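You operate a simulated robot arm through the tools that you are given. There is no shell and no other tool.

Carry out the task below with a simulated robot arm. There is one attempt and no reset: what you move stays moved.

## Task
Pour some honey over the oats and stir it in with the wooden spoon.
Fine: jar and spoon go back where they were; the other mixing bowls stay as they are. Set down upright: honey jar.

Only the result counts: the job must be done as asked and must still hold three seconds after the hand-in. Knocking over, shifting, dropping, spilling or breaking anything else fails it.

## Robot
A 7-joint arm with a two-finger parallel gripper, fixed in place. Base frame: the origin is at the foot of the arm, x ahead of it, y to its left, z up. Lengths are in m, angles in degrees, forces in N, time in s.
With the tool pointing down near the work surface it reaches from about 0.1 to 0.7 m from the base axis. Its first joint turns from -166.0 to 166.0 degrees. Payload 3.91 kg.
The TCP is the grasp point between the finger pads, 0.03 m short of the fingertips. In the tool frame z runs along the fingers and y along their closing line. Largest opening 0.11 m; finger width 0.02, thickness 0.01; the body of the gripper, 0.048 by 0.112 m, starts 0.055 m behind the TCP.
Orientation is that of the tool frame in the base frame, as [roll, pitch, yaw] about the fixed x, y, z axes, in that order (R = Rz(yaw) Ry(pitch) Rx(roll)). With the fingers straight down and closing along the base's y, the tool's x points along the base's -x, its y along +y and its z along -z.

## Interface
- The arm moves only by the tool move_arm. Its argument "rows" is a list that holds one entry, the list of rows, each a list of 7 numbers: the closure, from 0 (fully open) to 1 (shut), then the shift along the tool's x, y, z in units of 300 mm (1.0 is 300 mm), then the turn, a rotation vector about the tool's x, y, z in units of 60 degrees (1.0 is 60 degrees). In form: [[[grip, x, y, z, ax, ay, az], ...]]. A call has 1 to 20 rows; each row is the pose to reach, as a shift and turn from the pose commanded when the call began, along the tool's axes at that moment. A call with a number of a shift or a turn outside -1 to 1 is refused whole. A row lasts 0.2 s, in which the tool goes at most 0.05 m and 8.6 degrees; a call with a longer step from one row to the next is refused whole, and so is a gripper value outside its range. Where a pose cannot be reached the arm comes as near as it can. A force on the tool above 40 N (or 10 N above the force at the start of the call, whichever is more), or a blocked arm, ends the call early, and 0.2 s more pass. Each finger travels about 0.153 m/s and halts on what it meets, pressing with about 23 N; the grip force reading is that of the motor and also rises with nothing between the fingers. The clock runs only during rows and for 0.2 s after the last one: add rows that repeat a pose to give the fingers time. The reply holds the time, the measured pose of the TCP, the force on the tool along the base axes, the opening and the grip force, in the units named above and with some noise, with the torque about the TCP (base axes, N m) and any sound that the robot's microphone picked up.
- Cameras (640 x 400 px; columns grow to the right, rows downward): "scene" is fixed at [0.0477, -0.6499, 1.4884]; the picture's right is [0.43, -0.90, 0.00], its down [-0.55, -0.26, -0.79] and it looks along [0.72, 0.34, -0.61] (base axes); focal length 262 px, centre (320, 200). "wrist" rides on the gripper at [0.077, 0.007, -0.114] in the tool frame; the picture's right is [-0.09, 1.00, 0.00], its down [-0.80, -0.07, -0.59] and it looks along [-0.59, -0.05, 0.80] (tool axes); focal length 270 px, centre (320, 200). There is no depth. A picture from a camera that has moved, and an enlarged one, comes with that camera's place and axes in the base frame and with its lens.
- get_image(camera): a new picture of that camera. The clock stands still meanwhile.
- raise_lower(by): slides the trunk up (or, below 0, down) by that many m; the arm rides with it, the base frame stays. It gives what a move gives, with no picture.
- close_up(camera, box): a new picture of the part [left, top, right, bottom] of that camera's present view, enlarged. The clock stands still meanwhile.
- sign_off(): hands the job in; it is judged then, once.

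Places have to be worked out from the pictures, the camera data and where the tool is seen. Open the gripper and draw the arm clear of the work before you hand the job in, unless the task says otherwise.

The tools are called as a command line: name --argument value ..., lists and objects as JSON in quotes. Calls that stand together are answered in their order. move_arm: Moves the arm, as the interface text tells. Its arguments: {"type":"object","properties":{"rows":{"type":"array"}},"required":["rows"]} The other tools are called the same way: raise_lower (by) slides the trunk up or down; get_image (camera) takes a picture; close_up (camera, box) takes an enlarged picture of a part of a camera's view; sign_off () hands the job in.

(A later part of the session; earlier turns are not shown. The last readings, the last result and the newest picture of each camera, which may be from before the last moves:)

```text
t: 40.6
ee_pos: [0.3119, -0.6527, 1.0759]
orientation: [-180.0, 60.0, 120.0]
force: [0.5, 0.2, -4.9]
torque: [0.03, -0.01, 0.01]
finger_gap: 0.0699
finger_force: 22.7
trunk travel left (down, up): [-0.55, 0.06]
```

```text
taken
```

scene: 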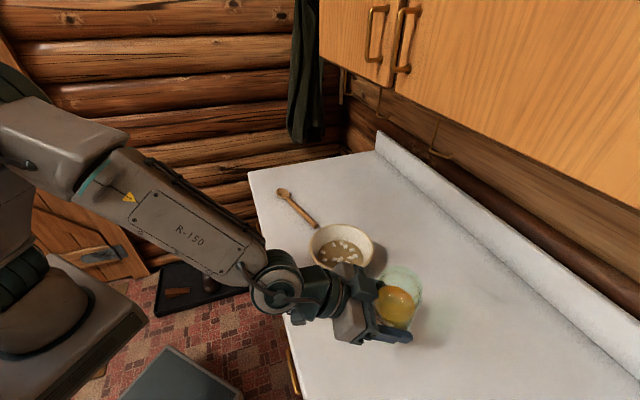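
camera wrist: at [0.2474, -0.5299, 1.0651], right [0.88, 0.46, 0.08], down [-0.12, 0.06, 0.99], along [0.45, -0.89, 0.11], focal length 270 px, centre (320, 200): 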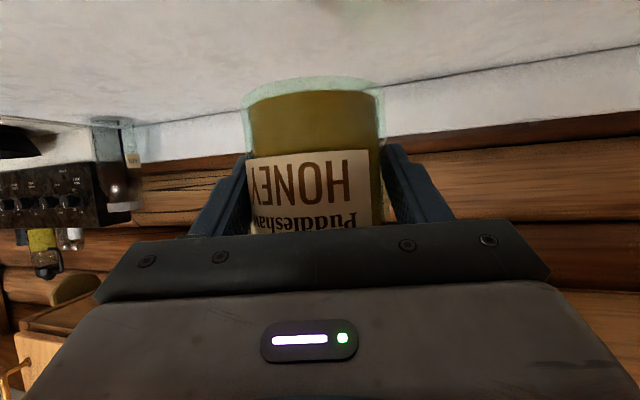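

The jar is back above its original spot, still firmly held with no slip. I'll lower it smoothly by 118 mm, just about to contact.

move_arm --rows '[[[1, 0.0058, 0, 0.0033, 0, 0, 0], [1, 0.0173, 0, 0.01, 0, 0, 0], [1, 0.0346, 0, 0.02, 0, 0, 0], [1, 0.0577, 0, 0.0333, 0, 0, 0], [1, 0.0866, 0, 0.05, 0, 0, 0], [1, 0.1155, 0, 0.0667, 0, 0, 0], [1, 0.1443, 0, 0.0833, 0, 0, 0], [1, 0.1732, 0, 0.1, 0, 0, 0], [1, 0.2021, 0, 0.1167, 0, 0, 0], [1, 0.2309, 0, 0.1333, 0, 0, 0], [1, 0.2598, 0, 0.15, 0, 0, 0], [1, 0.2829, 0, 0.1633, 0, 0, 0], [1, 0.3002, 0, 0.1733, 0, 0, 0], [1, 0.3147, 0, 0.1817, 0, 0, 0], [1, 0.3262, 0, 0.1883, 0, 0, 0], [1, 0.3349, 0, 0.1933, 0, 0, 0], [1, 0.3406, 0, 0.1967, 0, 0, 0]]]'

get_image --camera "wrist"

```text
t: 44.2
ee_pos: [0.3125, -0.6501, 0.9578]
orientation: [-180.0, 60.0, 119.9]
force: [0.9, -0.2, -4.8]
torque: [0.0, 0.02, -0.02]
finger_gap: 0.0701
finger_force: 22.7
trunk travel left (down, up): [-0.55, 0.06]
```

```text
taken
camera wrist: at [0.2472, -0.5293, 0.9476], right [0.89, 0.46, 0.08], down [-0.12, 0.06, 0.99], along [0.45, -0.89, 0.11], focal length 270 px, centre (320, 200)
```

wrist: 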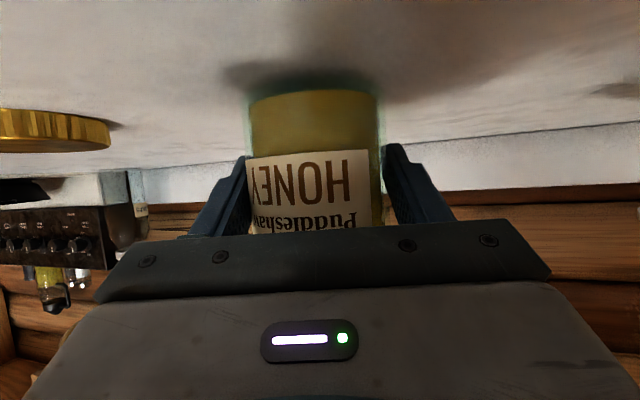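

The jar is a couple of millimetres above the counter, with the weight still on the gripper. I'll ease it down 3 mm to seat it.

move_arm --rows '[[[1, 0.003, 0, 0.0017, 0, 0, 0], [1, 0.006, 0, 0.0033, 0, 0, 0], [1, 0.0087, 0, 0.005, 0, 0, 0], [1, 0.0087, 0, 0.005, 0, 0, 0]]]'

```text
t: 45.2
ee_pos: [0.3118, -0.6524, 0.9557]
orientation: [179.9, 60.2, 120.0]
force: [0.8, 0.7, -0.8]
torque: [0.03, 0.14, -0.01]
finger_gap: 0.0703
finger_force: 23.3
trunk travel left (down, up): [-0.55, 0.06]
```

The weight is off and the jar is seated. I'll open the fingers and back straight out along the tool axis.

move_arm --rows '[[[0.8, 0, 0, 0, 0, 0, 0], [0.5, 0, 0, 0, 0, 0, 0], [0.2, 0, 0, 0, 0, 0, 0], [0, 0, 0, 0, 0, 0, 0], [0, 0, 0, 0, 0, 0, 0], [0, 0, 0, -0.05, 0, 0, 0], [0, 0, 0, -0.13, 0, 0, 0], [0, 0, 0, -0.25, 0, 0, 0], [0, 0, 0, -0.38, 0, 0, 0], [0, 0, 0, -0.5, 0, 0, 0], [0, 0, 0, -0.6, 0, 0, 0]]]'

get_image --camera "scene"

get_image --camera "wrist"

```text
t: 47.6
ee_pos: [0.2294, -0.5164, 1.045]
orientation: [179.9, 60.1, 119.9]
force: [0.6, 0.4, 1.0]
torque: [-0.01, -0.01, 0.01]
finger_gap: 0.1099
finger_force: 0.1
trunk travel left (down, up): [-0.55, 0.06]
```

```text
taken
```

scene: 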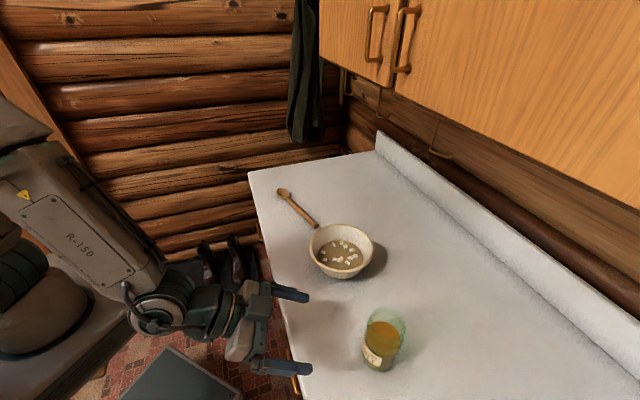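

```text
taken
camera wrist: at [0.1662, -0.3933, 1.0349], right [0.88, 0.46, 0.08], down [-0.12, 0.06, 0.99], along [0.45, -0.89, 0.11], focal length 270 px, centre (320, 200)
```

wrist: 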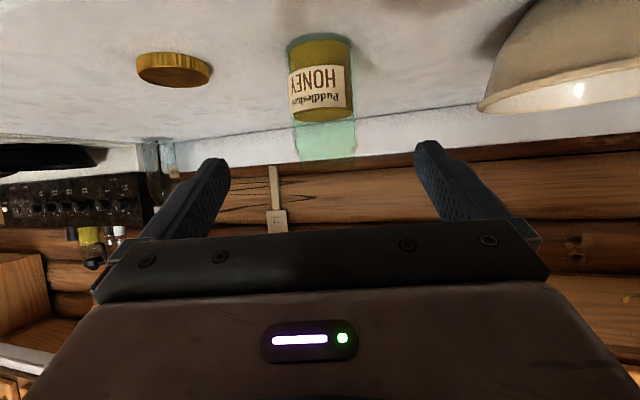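

The jar stands upright where it was, matching the first picture to within a pixel or so. For the spoon, I'll raise the arm and swing the tool back to vertical.

move_arm --rows '[[[0, -0.065, 0, -0.0375, 0, 0.125, 0], [0, -0.13, 0, -0.075, 0, 0.25, 0], [0, -0.195, 0, -0.1125, 0, 0.375, 0], [0, -0.26, 0, -0.15, 0, 0.5, 0], [0, -0.325, 0, -0.1875, 0, 0.625, 0], [0, -0.39, 0, -0.225, 0, 0.75, 0], [0, -0.455, 0, -0.2625, 0, 0.875, 0], [0, -0.52, 0, -0.3, 0, 1.0, 0], [0, -0.52, 0, -0.3, 0, 1.0, 0]]]'

close_up --camera "scene" --box '[280, 220, 440, 380]'

get_image --camera "scene"

```text
t: 49.6
ee_pos: [0.2337, -0.5155, 1.2271]
orientation: [180.0, 0.0, 120.0]
force: [0.6, 0.1, -0.4]
torque: [0.01, 0.04, 0.01]
finger_gap: 0.1102
finger_force: 0.1
out of reach, approached as far as the arm can: row 2, 3
trunk travel left (down, up): [-0.55, 0.06]
```

```text
2.50 times, centred on (360, 300) of scene
camera zoom: at [0.0477, -0.6499, 1.4884], right [0.43, -0.9, 0.0], down [-0.55, -0.26, -0.79], along [0.72, 0.34, -0.61], focal length 654 px, centre (220, -50)
```

zoom: 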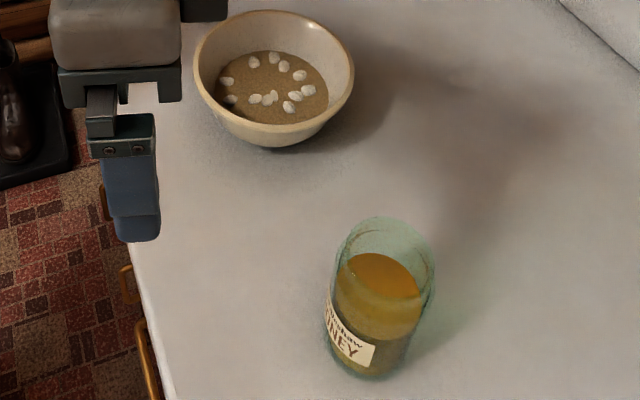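

```text
taken
```

scene: 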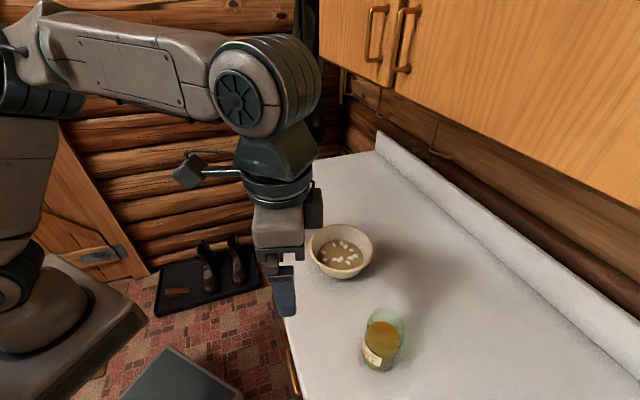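

The jar and bowl are undisturbed. I'll turn the tool so the closing line is square to the spoon handle (59° yaw) while moving part of the way there at height.

move_arm --rows '[[[0, 0.0086, 0.0834, 0.0166, 0, 0, 0.123], [0, 0.0171, 0.1668, 0.0333, 0, 0, 0.246], [0, 0.0257, 0.2501, 0.0499, 0, 0, 0.369], [0, 0.0343, 0.3335, 0.0665, 0, 0, 0.4925], [0, 0.0428, 0.4169, 0.0831, 0, 0, 0.6156], [0, 0.0514, 0.5003, 0.0998, 0, 0, 0.7388], [0, 0.06, 0.5836, 0.1164, 0, 0, 0.8619], [0, 0.0685, 0.667, 0.133, 0, 0, 0.985], [0, 0.0685, 0.667, 0.133, 0, 0, 0.985]]]'

get_image --camera "wrist"

get_image --camera "scene"

```text
t: 51.6
ee_pos: [0.2633, -0.3657, 1.1524]
orientation: [179.9, 0.1, 61.0]
force: [0.1, -0.3, 0.1]
torque: [-0.02, -0.01, -0.01]
finger_gap: 0.1098
finger_force: 0.1
out of reach, approached as far as the arm can: row 6, 7, 8, 9
trunk travel left (down, up): [-0.55, 0.06]
```

```text
taken
camera wrist: at [0.3042, -0.3018, 1.2654], right [0.83, -0.56, 0.0], down [-0.45, -0.67, 0.6], along [-0.33, -0.49, -0.8], focal length 270 px, centre (320, 200)
```

wrist: 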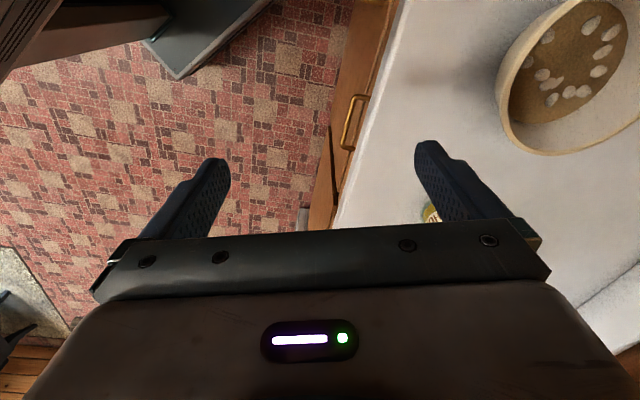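

```text
taken
```

scene: 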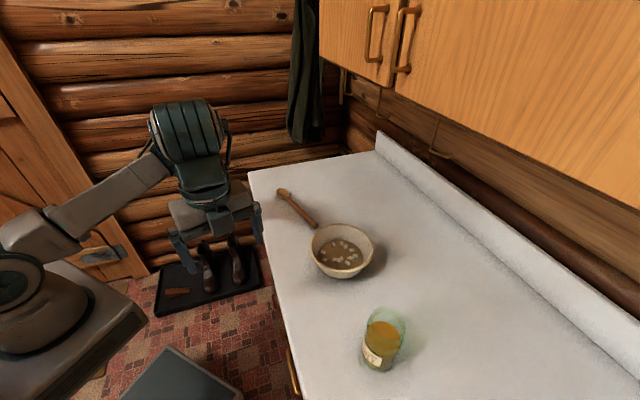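

The arm can't hold that yaw at this spot, apparently because of a wrist joint limit, and it stopped short. The same grasp works with the tool turned 180°, so I'll rotate back the other way in steps.

move_arm --rows '[[[0, 0, 0, -0.02, 0, 0, -0.13], [0, 0, 0, -0.04, 0, 0, -0.26], [0, 0, 0, -0.06, 0, 0, -0.39], [0, 0, 0, -0.08, 0, 0, -0.52], [0, 0, 0, -0.1, 0, 0, -0.65], [0, 0, 0, -0.12, 0, 0, -0.78], [0, 0, 0, -0.14, 0, 0, -0.9], [0, 0, 0, -0.16, 0, 0, -1.0], [0, 0, 0, -0.16, 0, 0, -1.0]]]'

```text
t: 53.6
ee_pos: [0.2559, -0.3653, 1.2008]
orientation: [-180.0, 0.0, 120.9]
force: [-0.5, 0.3, 0.1]
torque: [0.03, -0.02, 0.03]
finger_gap: 0.1101
finger_force: 0.1
trunk travel left (down, up): [-0.55, 0.06]
```

The arm is reachable again and tracking. I'll continue turning the same way.

move_arm --rows '[[[0, 0, 0, 0, 0, 0, -0.13], [0, 0, 0, 0, 0, 0, -0.26], [0, 0, 0, 0, 0, 0, -0.39], [0, 0, 0, 0, 0, 0, -0.52], [0, 0, 0, 0, 0, 0, -0.65], [0, 0, 0, 0, 0, 0, -0.78], [0, 0, 0, 0, 0, 0, -0.9], [0, 0, 0, 0, 0, 0, -1.0]]]'

move_arm --rows '[[[0, 0, 0, 0, 0, 0, -0.13], [0, 0, 0, 0, 0, 0, -0.26], [0, 0, 0, 0, 0, 0, -0.39], [0, 0, 0, 0, 0, 0, -0.52], [0, 0, 0, 0, 0, 0, -0.65], [0, 0, 0, 0, 0, 0, -0.78], [0, 0, 0, 0, 0, 0, -0.9], [0, 0, 0, 0, 0, 0, -1.0]]]'

get_image --camera "wrist"

get_image --camera "scene"

```text
t: 55.4
ee_pos: [0.2569, -0.3646, 1.1999]
orientation: [180.0, 0.0, -179.1]
force: [0.9, 0.2, 0.2]
torque: [-0.01, 0.0, -0.03]
finger_gap: 0.1099
finger_force: 0.1
trunk travel left (down, up): [-0.55, 0.06]
```

```text
t: 57.2
ee_pos: [0.2579, -0.364, 1.2015]
orientation: [180.0, 0.0, -118.9]
force: [-0.4, -0.1, 0.0]
torque: [0.0, -0.01, -0.03]
finger_gap: 0.1099
finger_force: 0.1
trunk travel left (down, up): [-0.55, 0.06]
```

```text
taken
camera wrist: at [0.2137, -0.4289, 1.3145], right [-0.83, 0.56, 0.0], down [0.45, 0.67, 0.59], along [0.33, 0.49, -0.8], focal length 270 px, centre (320, 200)
```

wrist: 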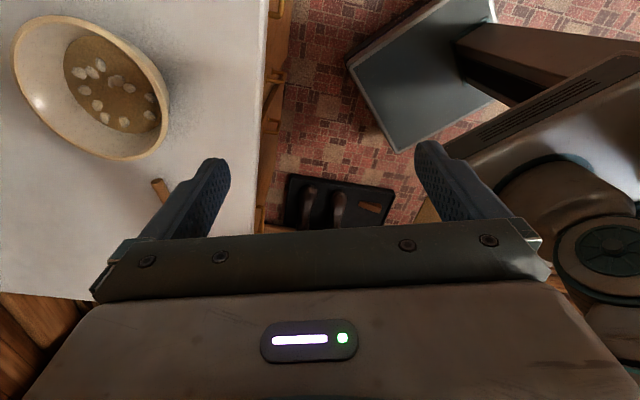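

```text
taken
```

scene: 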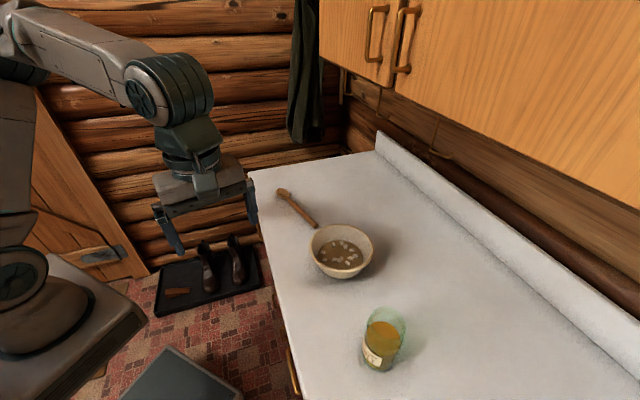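

The tool is now at the flipped yaw (61°) with full reach. I'll move out to just inboard of the spoon at height and look.

move_arm --rows '[[[0, -0.0735, -0.0742, 0, 0, 0, 0], [0, -0.1715, -0.1731, 0, 0, 0, 0], [0, -0.2695, -0.272, 0, 0, 0, 0], [0, -0.3675, -0.371, 0, 0, 0, 0], [0, -0.4655, -0.4699, 0, 0, 0, 0], [0, -0.5635, -0.5688, 0, 0, 0, 0], [0, -0.6615, -0.6677, 0, 0, 0, 0], [0, -0.735, -0.742, 0, 0, 0, 0], [0, -0.735, -0.742, 0, 0, 0, 0]]]'

get_image --camera "wrist"

get_image --camera "scene"

```text
t: 59.2
ee_pos: [0.5579, -0.2823, 1.2038]
orientation: [179.9, 0.0, -119.2]
force: [0.0, -0.2, -0.3]
torque: [0.0, 0.0, -0.03]
finger_gap: 0.1103
finger_force: 0.1
trunk travel left (down, up): [-0.55, 0.06]
```

```text
taken
camera wrist: at [0.513, -0.3459, 1.3159], right [-0.83, 0.56, 0.0], down [0.45, 0.67, 0.59], along [0.33, 0.49, -0.8], focal length 270 px, centre (320, 200)
```

wrist: 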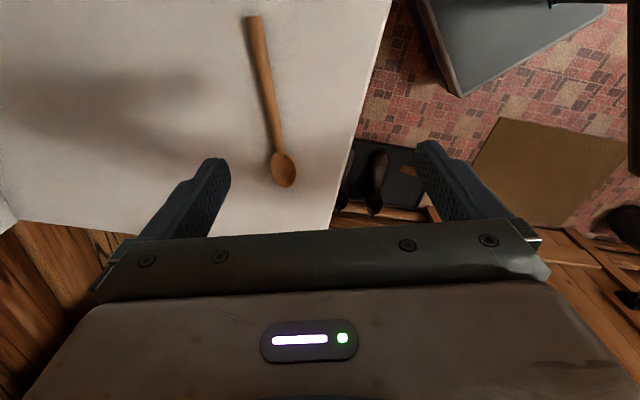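

```text
taken
```

scene: 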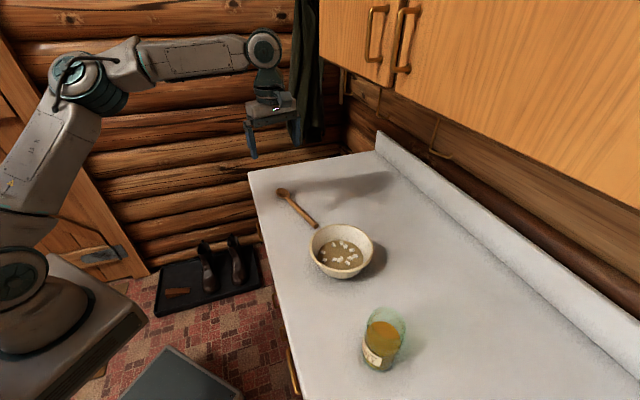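

From this view the handle end is near (0.590, -0.377) and the head near (0.695, -0.189), so the spoon's azimuth is about 60.8°, square to the fingers. I'll move above a grip point 6 cm from the handle end and descend to z≈1.05 with the fingers half closed.

move_arm --rows '[[[0.2, 0.005, -0.049, 0.103, 0, 0, 0], [0.4, 0.01, -0.098, 0.205, 0, 0, 0], [0.55, 0.015, -0.148, 0.308, 0, 0, 0], [0.55, 0.02, -0.197, 0.41, 0, 0, 0], [0.55, 0.025, -0.246, 0.513, 0, 0, 0], [0.55, 0.025, -0.246, 0.513, 0, 0, 0]]]'

get_image --camera "wrist"

get_image --camera "scene"

```text
t: 60.6
ee_pos: [0.6208, -0.324, 1.0467]
orientation: [-180.0, 0.0, -119.1]
force: [-0.1, 0.2, 0.0]
torque: [-0.01, 0.01, 0.0]
finger_gap: 0.0496
finger_force: 0.1
trunk travel left (down, up): [-0.55, 0.06]
```

```text
taken
camera wrist: at [0.575, -0.3888, 1.1607], right [-0.83, 0.56, 0.0], down [0.45, 0.67, 0.59], along [0.33, 0.49, -0.8], focal length 270 px, centre (320, 200)
```

wrist: 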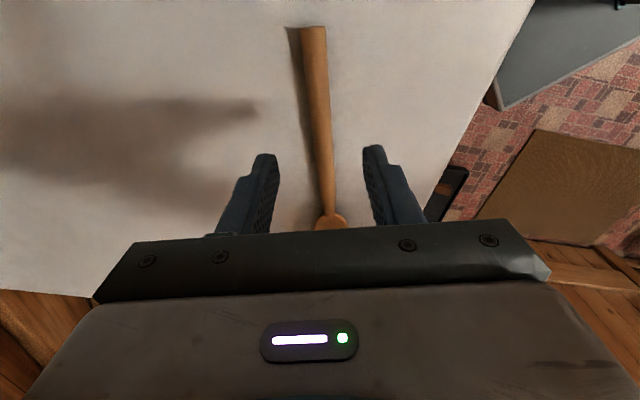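

```text
taken
```

scene: 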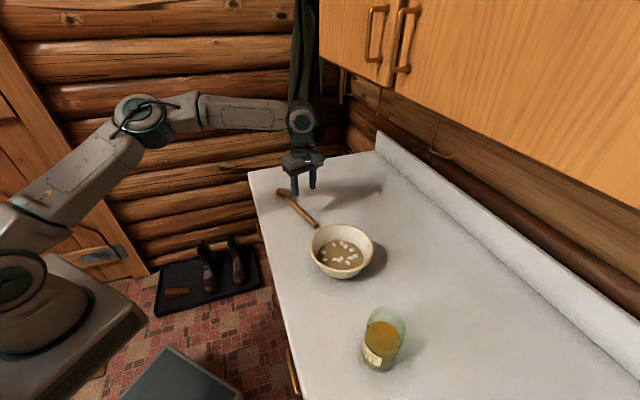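

The handle runs centred between the fingers and parallel to the tool's x axis, with its end 6 cm behind the TCP. I'll descend to z≈0.945 with the fingertips beside the handle, then look.

move_arm --rows '[[[0.55, 0, -0.002, 0.1, 0, 0, 0], [0.55, 0, -0.002, 0.2, 0, 0, 0], [0.55, 0, -0.002, 0.28, 0, 0, 0], [0.55, 0, -0.002, 0.33, 0, 0, 0], [0.55, 0, -0.002, 0.34, 0, 0, 0]]]'

get_image --camera "wrist"

close_up --camera "scene" --box '[240, 120, 400, 240]'

```text
t: 61.8
ee_pos: [0.6206, -0.3248, 0.9451]
orientation: [179.8, 0.0, -119.0]
force: [0.1, -0.1, -0.3]
torque: [-0.02, -0.04, 0.01]
finger_gap: 0.0495
finger_force: 0.1
trunk travel left (down, up): [-0.55, 0.06]
```

```text
taken
camera wrist: at [0.5765, -0.3893, 1.0589], right [-0.83, 0.56, 0.0], down [0.45, 0.67, 0.59], along [0.33, 0.49, -0.8], focal length 270 px, centre (320, 200)
```

wrist: 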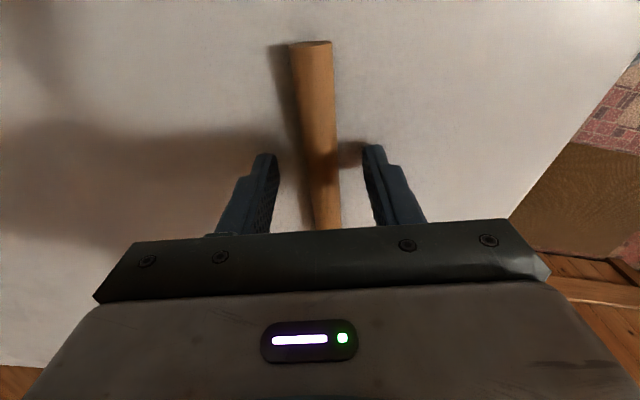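

```text
3.33 times, centred on (320, 180) of scene
camera zoom: at [0.0477, -0.6499, 1.4884], right [0.43, -0.9, 0.0], down [-0.55, -0.26, -0.79], along [0.72, 0.34, -0.61], focal length 872 px, centre (320, 267)
```

zoom: 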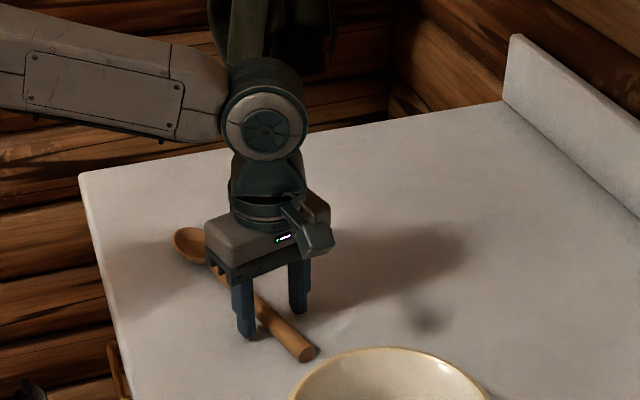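

The handle is about 2 cm thick and centred. I'll descend another 8 mm slowly, then close on it.

move_arm --rows '[[[0.55, 0, 0, 0.01, 0, 0, 0], [0.55, 0, 0, 0.02, 0, 0, 0], [0.55, 0, 0, 0.027, 0, 0, 0], [0.55, 0, 0, 0.027, 0, 0, 0]]]'

get_image --camera "wrist"

```text
t: 62.8
ee_pos: [0.6197, -0.3251, 0.9398]
orientation: [-179.7, 0.1, -119.1]
force: [2.9, -1.8, 22.9]
torque: [0.33, 0.5, -0.06]
finger_gap: 0.0478
finger_force: 0.0
trunk travel left (down, up): [-0.55, 0.06]
```

```text
taken
camera wrist: at [0.5747, -0.3885, 1.0532], right [-0.83, 0.56, -0.01], down [0.45, 0.67, 0.59], along [0.34, 0.49, -0.8], focal length 270 px, centre (320, 200)
```

wrist: 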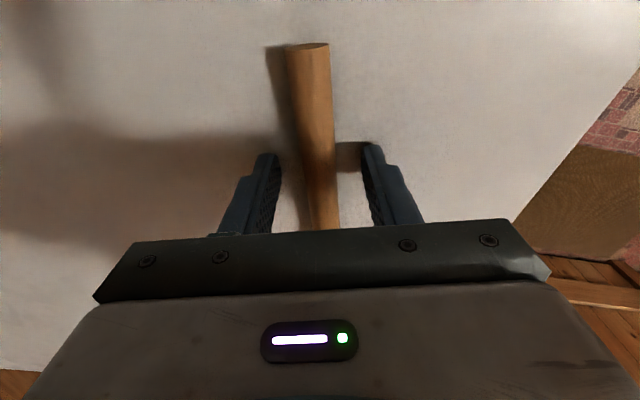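

The fingertips touched the counter, which puts its surface at z≈0.910. I'll lift 5 mm to unload them, then close on the handle.

move_arm --rows '[[[0.55, 0, 0, -0.01, 0, 0, 0], [0.55, 0, 0, -0.0167, 0, 0, 0], [0.55, 0, 0, -0.0167, 0, 0, 0], [0.7, 0, 0, -0.0167, 0, 0, 0], [0.85, 0, 0, -0.0167, 0, 0, 0], [1, 0, 0, -0.0167, 0, 0, 0], [1, 0, 0, -0.0167, 0, 0, 0], [1, 0, 0, -0.0167, 0, 0, 0]]]'

get_image --camera "wrist"

```text
t: 64.6
ee_pos: [0.6202, -0.3236, 0.9416]
orientation: [-180.0, 0.0, -119.1]
force: [-0.2, 0.1, -0.6]
torque: [-0.01, 0.01, -0.02]
finger_gap: 0.0187
finger_force: 22.7
trunk travel left (down, up): [-0.55, 0.06]
```

```text
taken
camera wrist: at [0.5755, -0.3878, 1.0543], right [-0.83, 0.56, 0.0], down [0.45, 0.67, 0.59], along [0.33, 0.49, -0.8], focal length 270 px, centre (320, 200)
```

wrist: 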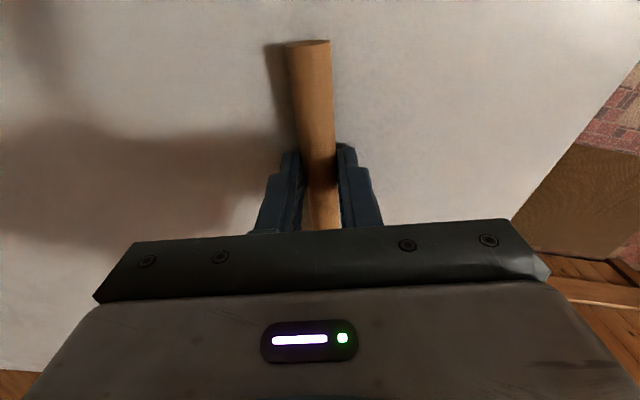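

The handle is gripped (gap 18.7 mm, 22.7 N). I'll lift it gently and check whether the spoon droops.

move_arm --rows '[[[1, 0, 0, -0.0067, 0, 0, 0], [1, 0, 0, -0.02, 0, 0, 0], [1, 0, 0, -0.04, 0, 0, 0], [1, 0, 0, -0.0667, 0, 0, 0], [1, 0, 0, -0.1, 0, 0, 0], [1, 0, 0, -0.14, 0, 0, 0], [1, 0, 0, -0.18, 0, 0, 0], [1, 0, 0, -0.21, 0, 0, 0], [1, 0, 0, -0.23, 0, 0, 0], [1, 0, 0, -0.24, 0, 0, 0]]]'

get_image --camera "wrist"

close_up --camera "scene" --box '[240, 120, 400, 240]'

```text
t: 66.8
ee_pos: [0.6194, -0.3232, 1.015]
orientation: [-179.9, 0.0, -119.1]
force: [0.6, 0.1, -0.8]
torque: [-0.03, 0.04, 0.01]
finger_gap: 0.0185
finger_force: 22.8
trunk travel left (down, up): [-0.55, 0.06]
```

```text
taken
camera wrist: at [0.5755, -0.3883, 1.1278], right [-0.83, 0.56, 0.0], down [0.45, 0.67, 0.59], along [0.33, 0.49, -0.8], focal length 270 px, centre (320, 200)
```

wrist: 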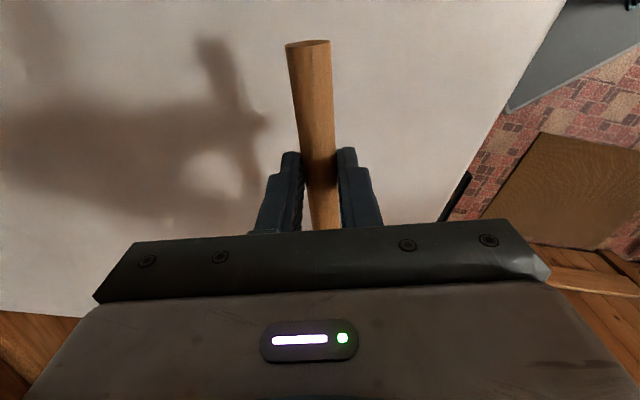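

```text
3.33 times, centred on (320, 180) of scene
camera zoom: at [0.0477, -0.6499, 1.4884], right [0.43, -0.9, 0.0], down [-0.55, -0.26, -0.79], along [0.72, 0.34, -0.61], focal length 872 px, centre (320, 267)
```

zoom: 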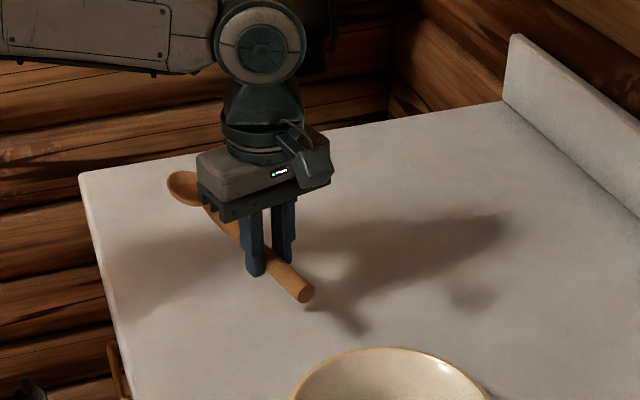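

The spoon came up level with no droop. I'll raise it further, bring it inboard and yaw 60° so I can tip the head down with the tool pointing outward over the bowl.

move_arm --rows '[[[1, 0.0087, 0.0104, -0.0534, 0, 0, -0.02], [1, 0.026, 0.0313, -0.1334, 0, 0, -0.06], [1, 0.052, 0.0626, -0.2268, 0, 0, -0.12], [1, 0.0866, 0.1044, -0.3202, 0, 0, -0.2], [1, 0.1256, 0.1514, -0.4002, 0, 0, -0.29], [1, 0.1645, 0.1984, -0.4669, 0, 0, -0.38], [1, 0.2035, 0.2453, -0.5203, 0, 0, -0.47], [1, 0.2425, 0.2923, -0.567, 0, 0, -0.56], [1, 0.2815, 0.3393, -0.6003, 0, 0, -0.65], [1, 0.3204, 0.3863, -0.627, 0, 0, -0.74], [1, 0.3551, 0.428, -0.647, 0, 0, -0.82], [1, 0.3854, 0.4646, -0.657, 0, 0, -0.89], [1, 0.4114, 0.4959, -0.6637, 0, 0, -0.95], [1, 0.4243, 0.5116, -0.667, 0, 0, -0.98], [1, 0.433, 0.522, -0.667, 0, 0, -1.0]]]'

get_image --camera "wrist"

get_image --camera "scene"

```text
t: 70.0
ee_pos: [0.4197, -0.3619, 1.2126]
orientation: [180.0, -0.1, -59.1]
force: [0.1, 0.5, -1.0]
torque: [-0.04, -0.01, 0.0]
finger_gap: 0.0186
finger_force: 22.5
trunk travel left (down, up): [-0.55, 0.06]
```

```text
taken
camera wrist: at [0.4525, -0.4312, 1.3264], right [-0.9, -0.44, 0.0], down [-0.35, 0.72, 0.59], along [-0.26, 0.53, -0.8], focal length 270 px, centre (320, 200)
```

wrist: 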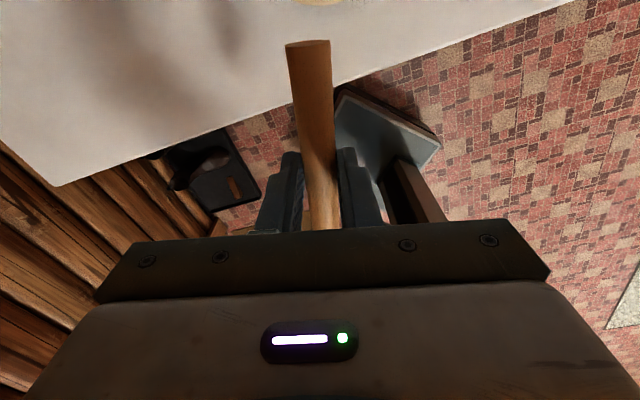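

```text
taken
```

scene: 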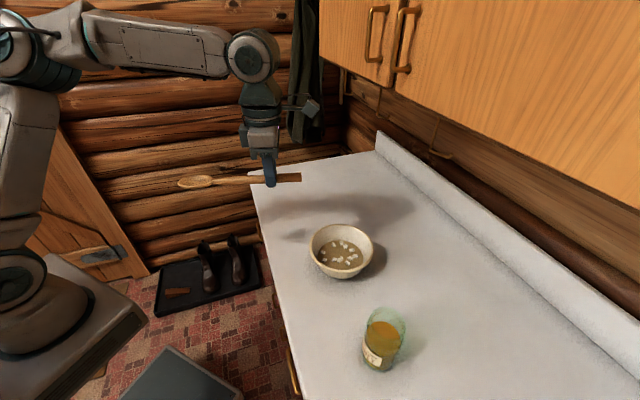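

The spoon is level and pointing toward the base side. I'll tip it head-down by 60° while moving out over the bowl, staying high.

move_arm --rows '[[[1, 0.03, 0.002, -0.02, 0, 0.04, 0], [1, 0.07, 0.005, -0.04, 0, 0.11, 0], [1, 0.12, 0.008, -0.06, 0, 0.2, 0], [1, 0.175, 0.011, -0.08, 0, 0.3, 0], [1, 0.23, 0.014, -0.1, 0, 0.4, 0], [1, 0.29, 0.017, -0.11, 0, 0.5, 0], [1, 0.35, 0.02, -0.12, 0, 0.6, 0], [1, 0.41, 0.024, -0.123, 0, 0.7, 0], [1, 0.47, 0.028, -0.123, 0, 0.79, 0], [1, 0.52, 0.031, -0.123, 0, 0.87, 0], [1, 0.565, 0.034, -0.123, 0, 0.94, 0], [1, 0.6, 0.036, -0.123, 0, 0.98, 0], [1, 0.612, 0.036, -0.123, 0, 1.0, 0], [1, 0.612, 0.036, -0.123, 0, 1.0, 0]]]'

get_image --camera "scene"

get_image --camera "wrist"

```text
t: 73.0
ee_pos: [0.5061, -0.525, 1.2516]
orientation: [-180.0, -60.1, -59.1]
force: [0.4, 0.0, 0.4]
torque: [-0.02, -0.04, -0.02]
finger_gap: 0.0189
finger_force: 22.5
trunk travel left (down, up): [-0.55, 0.06]
```

```text
taken
```

scene: 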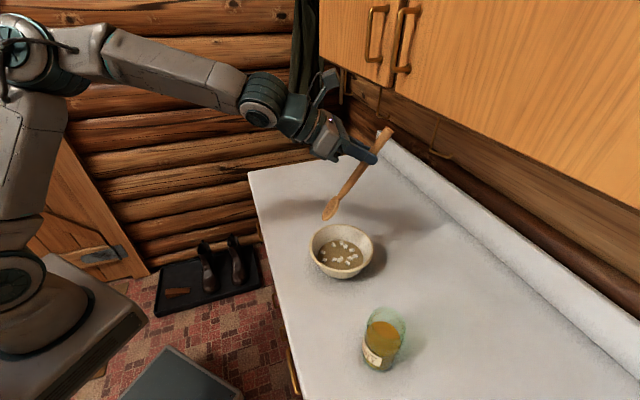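

```text
taken
camera wrist: at [0.4678, -0.4757, 1.3736], right [-0.88, -0.47, -0.08], down [-0.41, 0.82, -0.4], along [0.25, -0.32, -0.91], focal length 270 px, centre (320, 200)
```

wrist: 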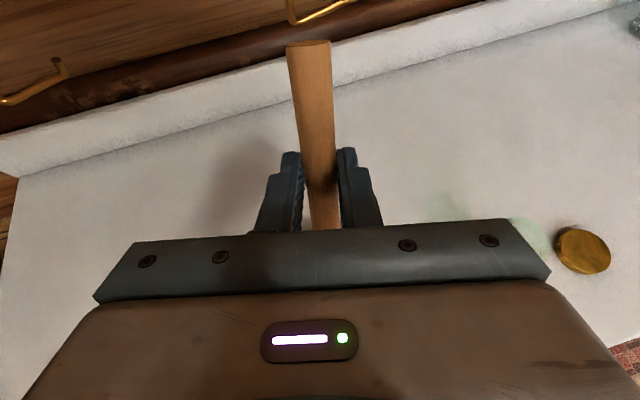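

The spoon head projects where I computed it, about (0.476, -0.475, 1.107) against the picture. I'll centre it over the bowl and lower it until the tip is in the oats at z≈0.936.

move_arm --rows '[[[1, -0.02, 0.002, 0.035, 0, 0, 0], [1, -0.07, 0.004, 0.09, 0, 0, 0], [1, -0.14, 0.007, 0.15, 0, 0, 0], [1, -0.21, 0.007, 0.21, 0, 0, 0], [1, -0.265, 0.007, 0.265, 0, 0, 0], [1, -0.305, 0.007, 0.3, 0, 0, 0], [1, -0.335, 0.007, 0.32, 0, 0, 0], [1, -0.348, 0.007, 0.33, 0, 0, 0], [1, -0.348, 0.007, 0.33, 0, 0, 0]]]'

close_up --camera "scene" --box '[260, 140, 460, 290]'

get_image --camera "wrist"

```text
t: 75.0
ee_pos: [0.5224, -0.5544, 1.1106]
orientation: [180.0, -60.0, -59.1]
force: [0.3, -0.2, -0.6]
torque: [-0.04, 0.03, 0.01]
finger_gap: 0.0188
finger_force: 22.8
trunk travel left (down, up): [-0.55, 0.06]
```

```text
2.67 times, centred on (360, 215) of scene
camera zoom: at [0.0477, -0.6499, 1.4884], right [0.43, -0.9, 0.0], down [-0.55, -0.26, -0.79], along [0.72, 0.34, -0.61], focal length 697 px, centre (213, 160)
```

zoom: 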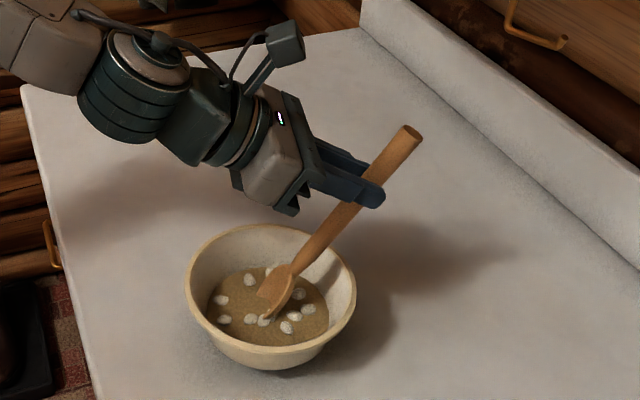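

```text
taken
camera wrist: at [0.4848, -0.5058, 1.2335], right [-0.88, -0.47, -0.08], down [-0.41, 0.82, -0.4], along [0.25, -0.32, -0.91], focal length 270 px, centre (320, 200)
```

wrist: 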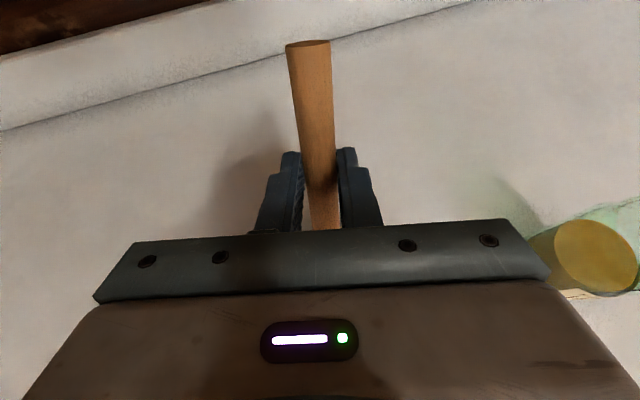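

The spoon head is in the middle of the bowl with its tip at the oats. I'll go about 8 mm deeper in small steps and watch the force.

move_arm --rows '[[[1, -0.0058, 0, 0.0033, 0, 0, 0], [1, -0.0115, 0, 0.0067, 0, 0, 0], [1, -0.0173, 0, 0.01, 0, 0, 0], [1, -0.0231, 0, 0.0133, 0, 0, 0], [1, -0.0231, 0, 0.0133, 0, 0, 0]]]'

close_up --camera "scene" --box '[300, 210, 390, 285]'

```text
t: 76.2
ee_pos: [0.5231, -0.5546, 1.1033]
orientation: [-179.9, -60.0, -59.2]
force: [0.3, -0.2, -0.3]
torque: [0.0, -0.02, -0.02]
finger_gap: 0.019
finger_force: 23.3
trunk travel left (down, up): [-0.55, 0.06]
```

```text
5.33 times, centred on (345, 248) of scene
camera zoom: at [0.0477, -0.6499, 1.4884], right [0.43, -0.9, 0.0], down [-0.55, -0.26, -0.79], along [0.72, 0.34, -0.61], focal length 1395 px, centre (187, -53)
```

zoom: 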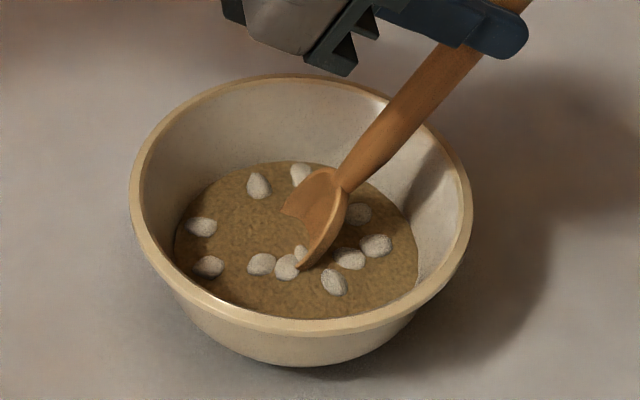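

There's no contact force yet and the head is partly submerged. I'll go a few millimetres deeper, stopping if the force rises.

move_arm --rows '[[[1, -0.0058, 0, 0.0033, 0, 0, 0], [1, -0.0115, 0, 0.0067, 0, 0, 0], [1, -0.0159, 0, 0.0092, 0, 0, 0], [1, -0.0159, 0, 0.0092, 0, 0, 0]]]'

```text
t: 77.2
ee_pos: [0.5205, -0.5539, 1.0984]
orientation: [-180.0, -60.1, -59.1]
force: [0.3, -0.1, -0.6]
torque: [0.02, 0.01, 0.0]
finger_gap: 0.0187
finger_force: 22.9
trunk travel left (down, up): [-0.55, 0.06]
```

Still free of contact, with the tip at z≈0.923. I'll begin stirring with two gentle horizontal circles of 25 mm radius, well inside the bowl wall.

move_arm --rows '[[[1, 0.02, 0, 0.035, 0, 0, 0], [1, 0.0417, 0, 0.0722, 0, 0, 0], [1, 0.0319, 0.0536, 0.0553, 0, 0, 0], [1, 0.0072, 0.0821, 0.0125, 0, 0, 0], [1, -0.0208, 0.0722, -0.0361, 0, 0, 0], [1, -0.0392, 0.0285, -0.0678, 0, 0, 0], [1, -0.0392, -0.0285, -0.0678, 0, 0, 0], [1, -0.0208, -0.0722, -0.0361, 0, 0, 0], [1, 0.0072, -0.0821, 0.0125, 0, 0, 0], [1, 0.0319, -0.0536, 0.0553, 0, 0, 0], [1, 0.0417, 0, 0.0722, 0, 0, 0], [1, 0.0319, 0.0536, 0.0553, 0, 0, 0], [1, 0.0072, 0.0821, 0.0125, 0, 0, 0], [1, -0.0208, 0.0722, -0.0361, 0, 0, 0], [1, -0.0392, 0.0285, -0.0678, 0, 0, 0], [1, -0.0392, -0.0285, -0.0678, 0, 0, 0], [1, -0.0208, -0.0722, -0.0361, 0, 0, 0], [1, 0.0072, -0.0821, 0.0125, 0, 0, 0], [1, 0.0319, -0.0536, 0.0553, 0, 0, 0], [1, 0.0417, 0, 0.0722, 0, 0, 0]]]'

close_up --camera "scene" --box '[300, 210, 390, 285]'

get_image --camera "wrist"

```text
t: 81.4
ee_pos: [0.5346, -0.5742, 1.0972]
orientation: [-180.0, -60.1, -59.2]
force: [0.4, -0.7, -0.6]
torque: [-0.01, -0.02, 0.01]
finger_gap: 0.0186
finger_force: 23.0
trunk travel left (down, up): [-0.55, 0.06]
```

```text
5.33 times, centred on (345, 248) of scene
camera zoom: at [0.0477, -0.6499, 1.4884], right [0.43, -0.9, 0.0], down [-0.55, -0.26, -0.79], along [0.72, 0.34, -0.61], focal length 1395 px, centre (187, -53)
```

zoom: 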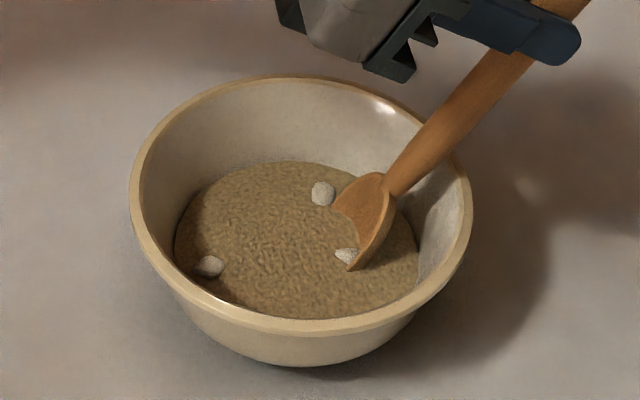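

```text
taken
camera wrist: at [0.4959, -0.5264, 1.2204], right [-0.88, -0.47, -0.08], down [-0.41, 0.82, -0.4], along [0.25, -0.32, -0.91], focal length 270 px, centre (320, 200)
```

wrist: 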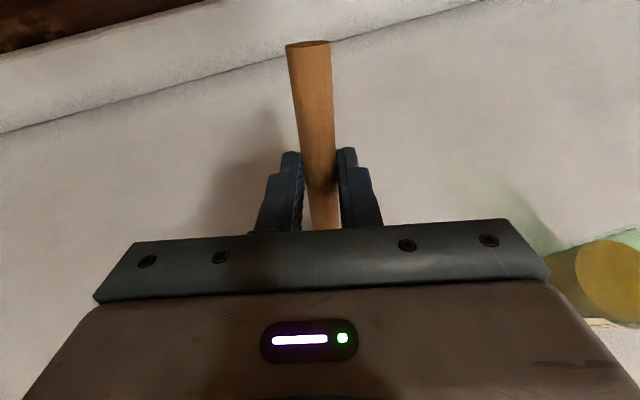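

It's working: most of the clumps have blended in and only three remain. I'll do two more turns in the opposite direction on a slightly larger loop and a touch higher, to sweep up the remaining clumps.

move_arm --rows '[[[1, 0.0265, -0.01, 0.0193, 0, 0, 0], [1, 0.014, -0.0743, -0.0024, 0, 0, 0], [1, -0.0175, -0.1083, -0.0569, 0, 0, 0], [1, -0.0535, -0.0967, -0.1193, 0, 0, 0], [1, -0.077, -0.0443, -0.16, 0, 0, 0], [1, -0.077, 0.0243, -0.16, 0, 0, 0], [1, -0.0535, 0.0767, -0.1193, 0, 0, 0], [1, -0.0175, 0.0883, -0.0569, 0, 0, 0], [1, 0.014, 0.0543, -0.0024, 0, 0, 0], [1, 0.0265, -0.01, 0.0193, 0, 0, 0], [1, 0.014, -0.0743, -0.0024, 0, 0, 0], [1, -0.0175, -0.1083, -0.0569, 0, 0, 0], [1, -0.0535, -0.0967, -0.1193, 0, 0, 0], [1, -0.077, -0.0443, -0.16, 0, 0, 0], [1, -0.077, 0.0243, -0.16, 0, 0, 0], [1, -0.0535, 0.0767, -0.1193, 0, 0, 0], [1, -0.0175, 0.0883, -0.0569, 0, 0, 0], [1, 0.014, 0.0543, -0.0024, 0, 0, 0], [1, 0.0265, -0.01, 0.0193, 0, 0, 0]]]'

close_up --camera "scene" --box '[300, 210, 390, 285]'

```text
t: 85.4
ee_pos: [0.5424, -0.5843, 1.1029]
orientation: [-179.9, -60.0, -59.2]
force: [0.3, -0.3, 0.0]
torque: [-0.03, 0.02, 0.03]
finger_gap: 0.0187
finger_force: 22.9
trunk travel left (down, up): [-0.55, 0.06]
```

```text
5.33 times, centred on (345, 248) of scene
camera zoom: at [0.0477, -0.6499, 1.4884], right [0.43, -0.9, 0.0], down [-0.55, -0.26, -0.79], along [0.72, 0.34, -0.61], focal length 1395 px, centre (187, -53)
```

zoom: 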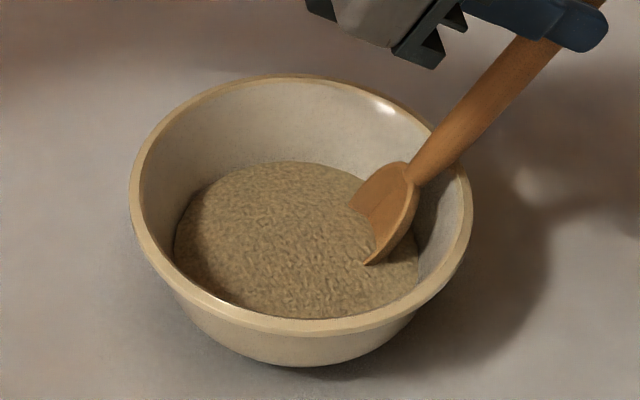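

All the clumps are gone and the oats look evenly mixed, with the bowl unmoved. I'll do two more small loops for good measure, ending in the centre.

move_arm --rows '[[[1, -0.0348, 0.01, -0.0337, 0, 0, 0], [1, -0.0515, 0.0677, -0.0626, 0, 0, 0], [1, -0.0848, 0.0677, -0.1203, 0, 0, 0], [1, -0.1015, 0.01, -0.1492, 0, 0, 0], [1, -0.0848, -0.0477, -0.1203, 0, 0, 0], [1, -0.0515, -0.0477, -0.0626, 0, 0, 0], [1, -0.0348, 0.01, -0.0337, 0, 0, 0], [1, -0.0515, 0.0677, -0.0626, 0, 0, 0], [1, -0.0848, 0.0677, -0.1203, 0, 0, 0], [1, -0.1015, 0.01, -0.1492, 0, 0, 0], [1, -0.0848, -0.0477, -0.1203, 0, 0, 0], [1, -0.0515, -0.0477, -0.0626, 0, 0, 0], [1, -0.0348, 0.01, -0.0337, 0, 0, 0], [1, -0.0682, 0.01, -0.0915, 0, 0, 0], [1, -0.0682, 0.01, -0.0915, 0, 0, 0]]]'

close_up --camera "scene" --box '[300, 210, 390, 285]'

```text
t: 88.6
ee_pos: [0.5218, -0.5557, 1.0981]
orientation: [180.0, -60.0, -59.1]
force: [0.2, -1.4, -0.1]
torque: [0.0, 0.01, 0.02]
finger_gap: 0.0189
finger_force: 22.8
trunk travel left (down, up): [-0.55, 0.06]
```

```text
5.33 times, centred on (345, 248) of scene
camera zoom: at [0.0477, -0.6499, 1.4884], right [0.43, -0.9, 0.0], down [-0.55, -0.26, -0.79], along [0.72, 0.34, -0.61], focal length 1395 px, centre (187, -53)
```

zoom: 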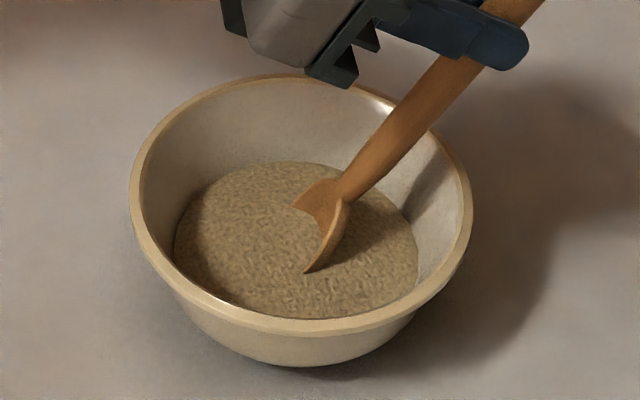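

The mix looks uniform. I'll lift the spoon straight up out of the bowl and hold it there to let anything drip back in.

move_arm --rows '[[[1, 0.012, 0, -0.007, 0, 0, 0], [1, 0.036, 0, -0.021, 0, 0, 0], [1, 0.072, 0, -0.042, 0, 0, 0], [1, 0.12, 0, -0.069, 0, 0, 0], [1, 0.175, 0, -0.101, 0, 0, 0], [1, 0.23, 0, -0.133, 0, 0, 0], [1, 0.285, 0, -0.165, 0, 0, 0], [1, 0.335, 0, -0.193, 0, 0, 0], [1, 0.38, 0, -0.219, 0, 0, 0], [1, 0.41, 0, -0.237, 0, 0, 0], [1, 0.428, 0, -0.247, 0, 0, 0], [1, 0.433, 0, -0.25, 0, 0, 0], [1, 0.433, 0, -0.25, 0, 0, 0], [1, 0.433, 0, -0.25, 0, 0, 0], [1, 0.433, 0, -0.25, 0, 0, 0], [1, 0.433, 0, -0.25, 0, 0, 0], [1, 0.433, 0, -0.25, 0, 0, 0], [1, 0.433, 0, -0.25, 0, 0, 0], [1, 0.433, 0, -0.25, 0, 0, 0]]]'

get_image --camera "scene"

close_up --camera "scene" --box '[270, 120, 430, 285]'

```text
t: 92.6
ee_pos: [0.5207, -0.5541, 1.2472]
orientation: [180.0, -60.0, -59.0]
force: [0.1, 0.5, -0.5]
torque: [0.01, 0.04, -0.01]
finger_gap: 0.0185
finger_force: 22.9
trunk travel left (down, up): [-0.55, 0.06]
```

```text
taken
```

scene: 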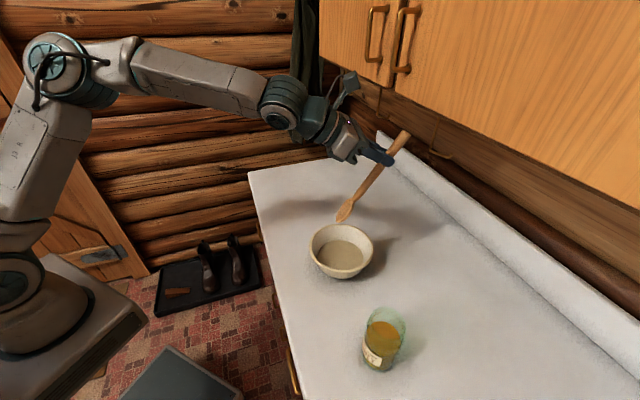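

```text
2.42 times, centred on (350, 202) of scene
camera zoom: at [0.0477, -0.6499, 1.4884], right [0.43, -0.9, 0.0], down [-0.55, -0.26, -0.79], along [0.72, 0.34, -0.61], focal length 634 px, centre (247, 194)
```

zoom: 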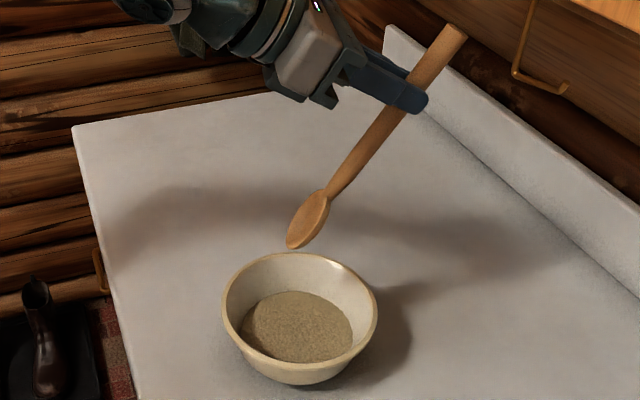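

Nothing drips from the spoon, and the bowl, jar and lid are all in place. I'll reverse the tilt, bringing the spoon level and inboard again.

move_arm --rows '[[[1, -0.0139, -0.0012, -0.017, 0, -0.03, 0], [1, -0.0416, -0.0036, -0.051, 0, -0.09, 0], [1, -0.0785, -0.0068, -0.0964, 0, -0.17, 0], [1, -0.1201, -0.0104, -0.1474, 0, -0.26, 0], [1, -0.1617, -0.014, -0.1985, 0, -0.35, 0], [1, -0.2033, -0.0176, -0.2495, 0, -0.44, 0], [1, -0.2449, -0.0212, -0.3005, 0, -0.53, 0], [1, -0.2864, -0.0248, -0.3515, 0, -0.62, 0], [1, -0.328, -0.0284, -0.4026, 0, -0.71, 0], [1, -0.365, -0.0316, -0.4479, 0, -0.79, 0], [1, -0.4019, -0.0348, -0.4933, 0, -0.87, 0], [1, -0.4343, -0.0376, -0.533, 0, -0.94, 0], [1, -0.4528, -0.0392, -0.5557, 0, -0.98, 0], [1, -0.462, -0.04, -0.567, 0, -1.0, 0]]]'

get_image --camera "wrist"

get_image --camera "scene"

```text
t: 95.6
ee_pos: [0.4203, -0.3616, 1.212]
orientation: [180.0, 0.0, -59.1]
force: [-0.4, -0.1, -0.4]
torque: [-0.04, -0.05, 0.0]
finger_gap: 0.0187
finger_force: 22.6
trunk travel left (down, up): [-0.55, 0.06]
```

```text
taken
camera wrist: at [0.4528, -0.432, 1.3255], right [-0.9, -0.44, 0.0], down [-0.35, 0.72, 0.6], along [-0.26, 0.54, -0.8], focal length 270 px, centre (320, 200)
```

wrist: 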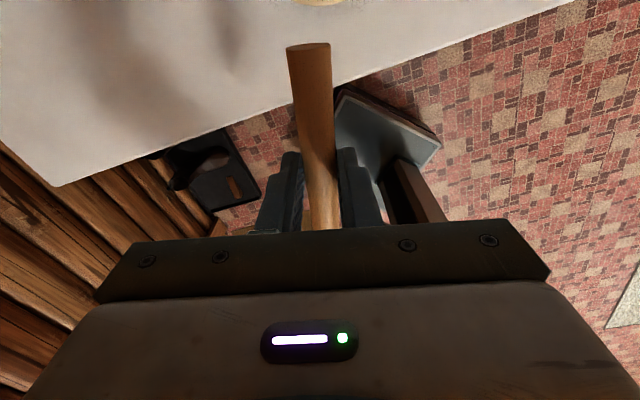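

```text
taken
```

scene: 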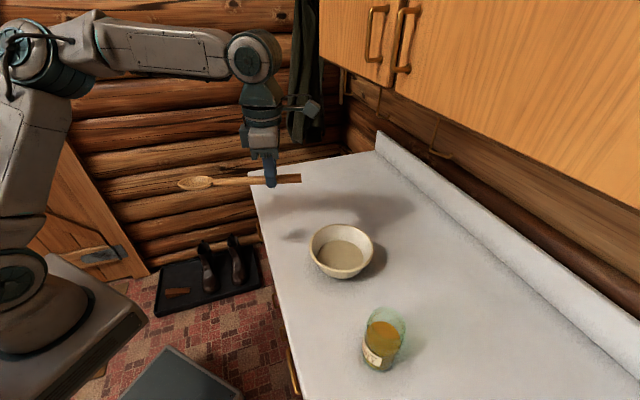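

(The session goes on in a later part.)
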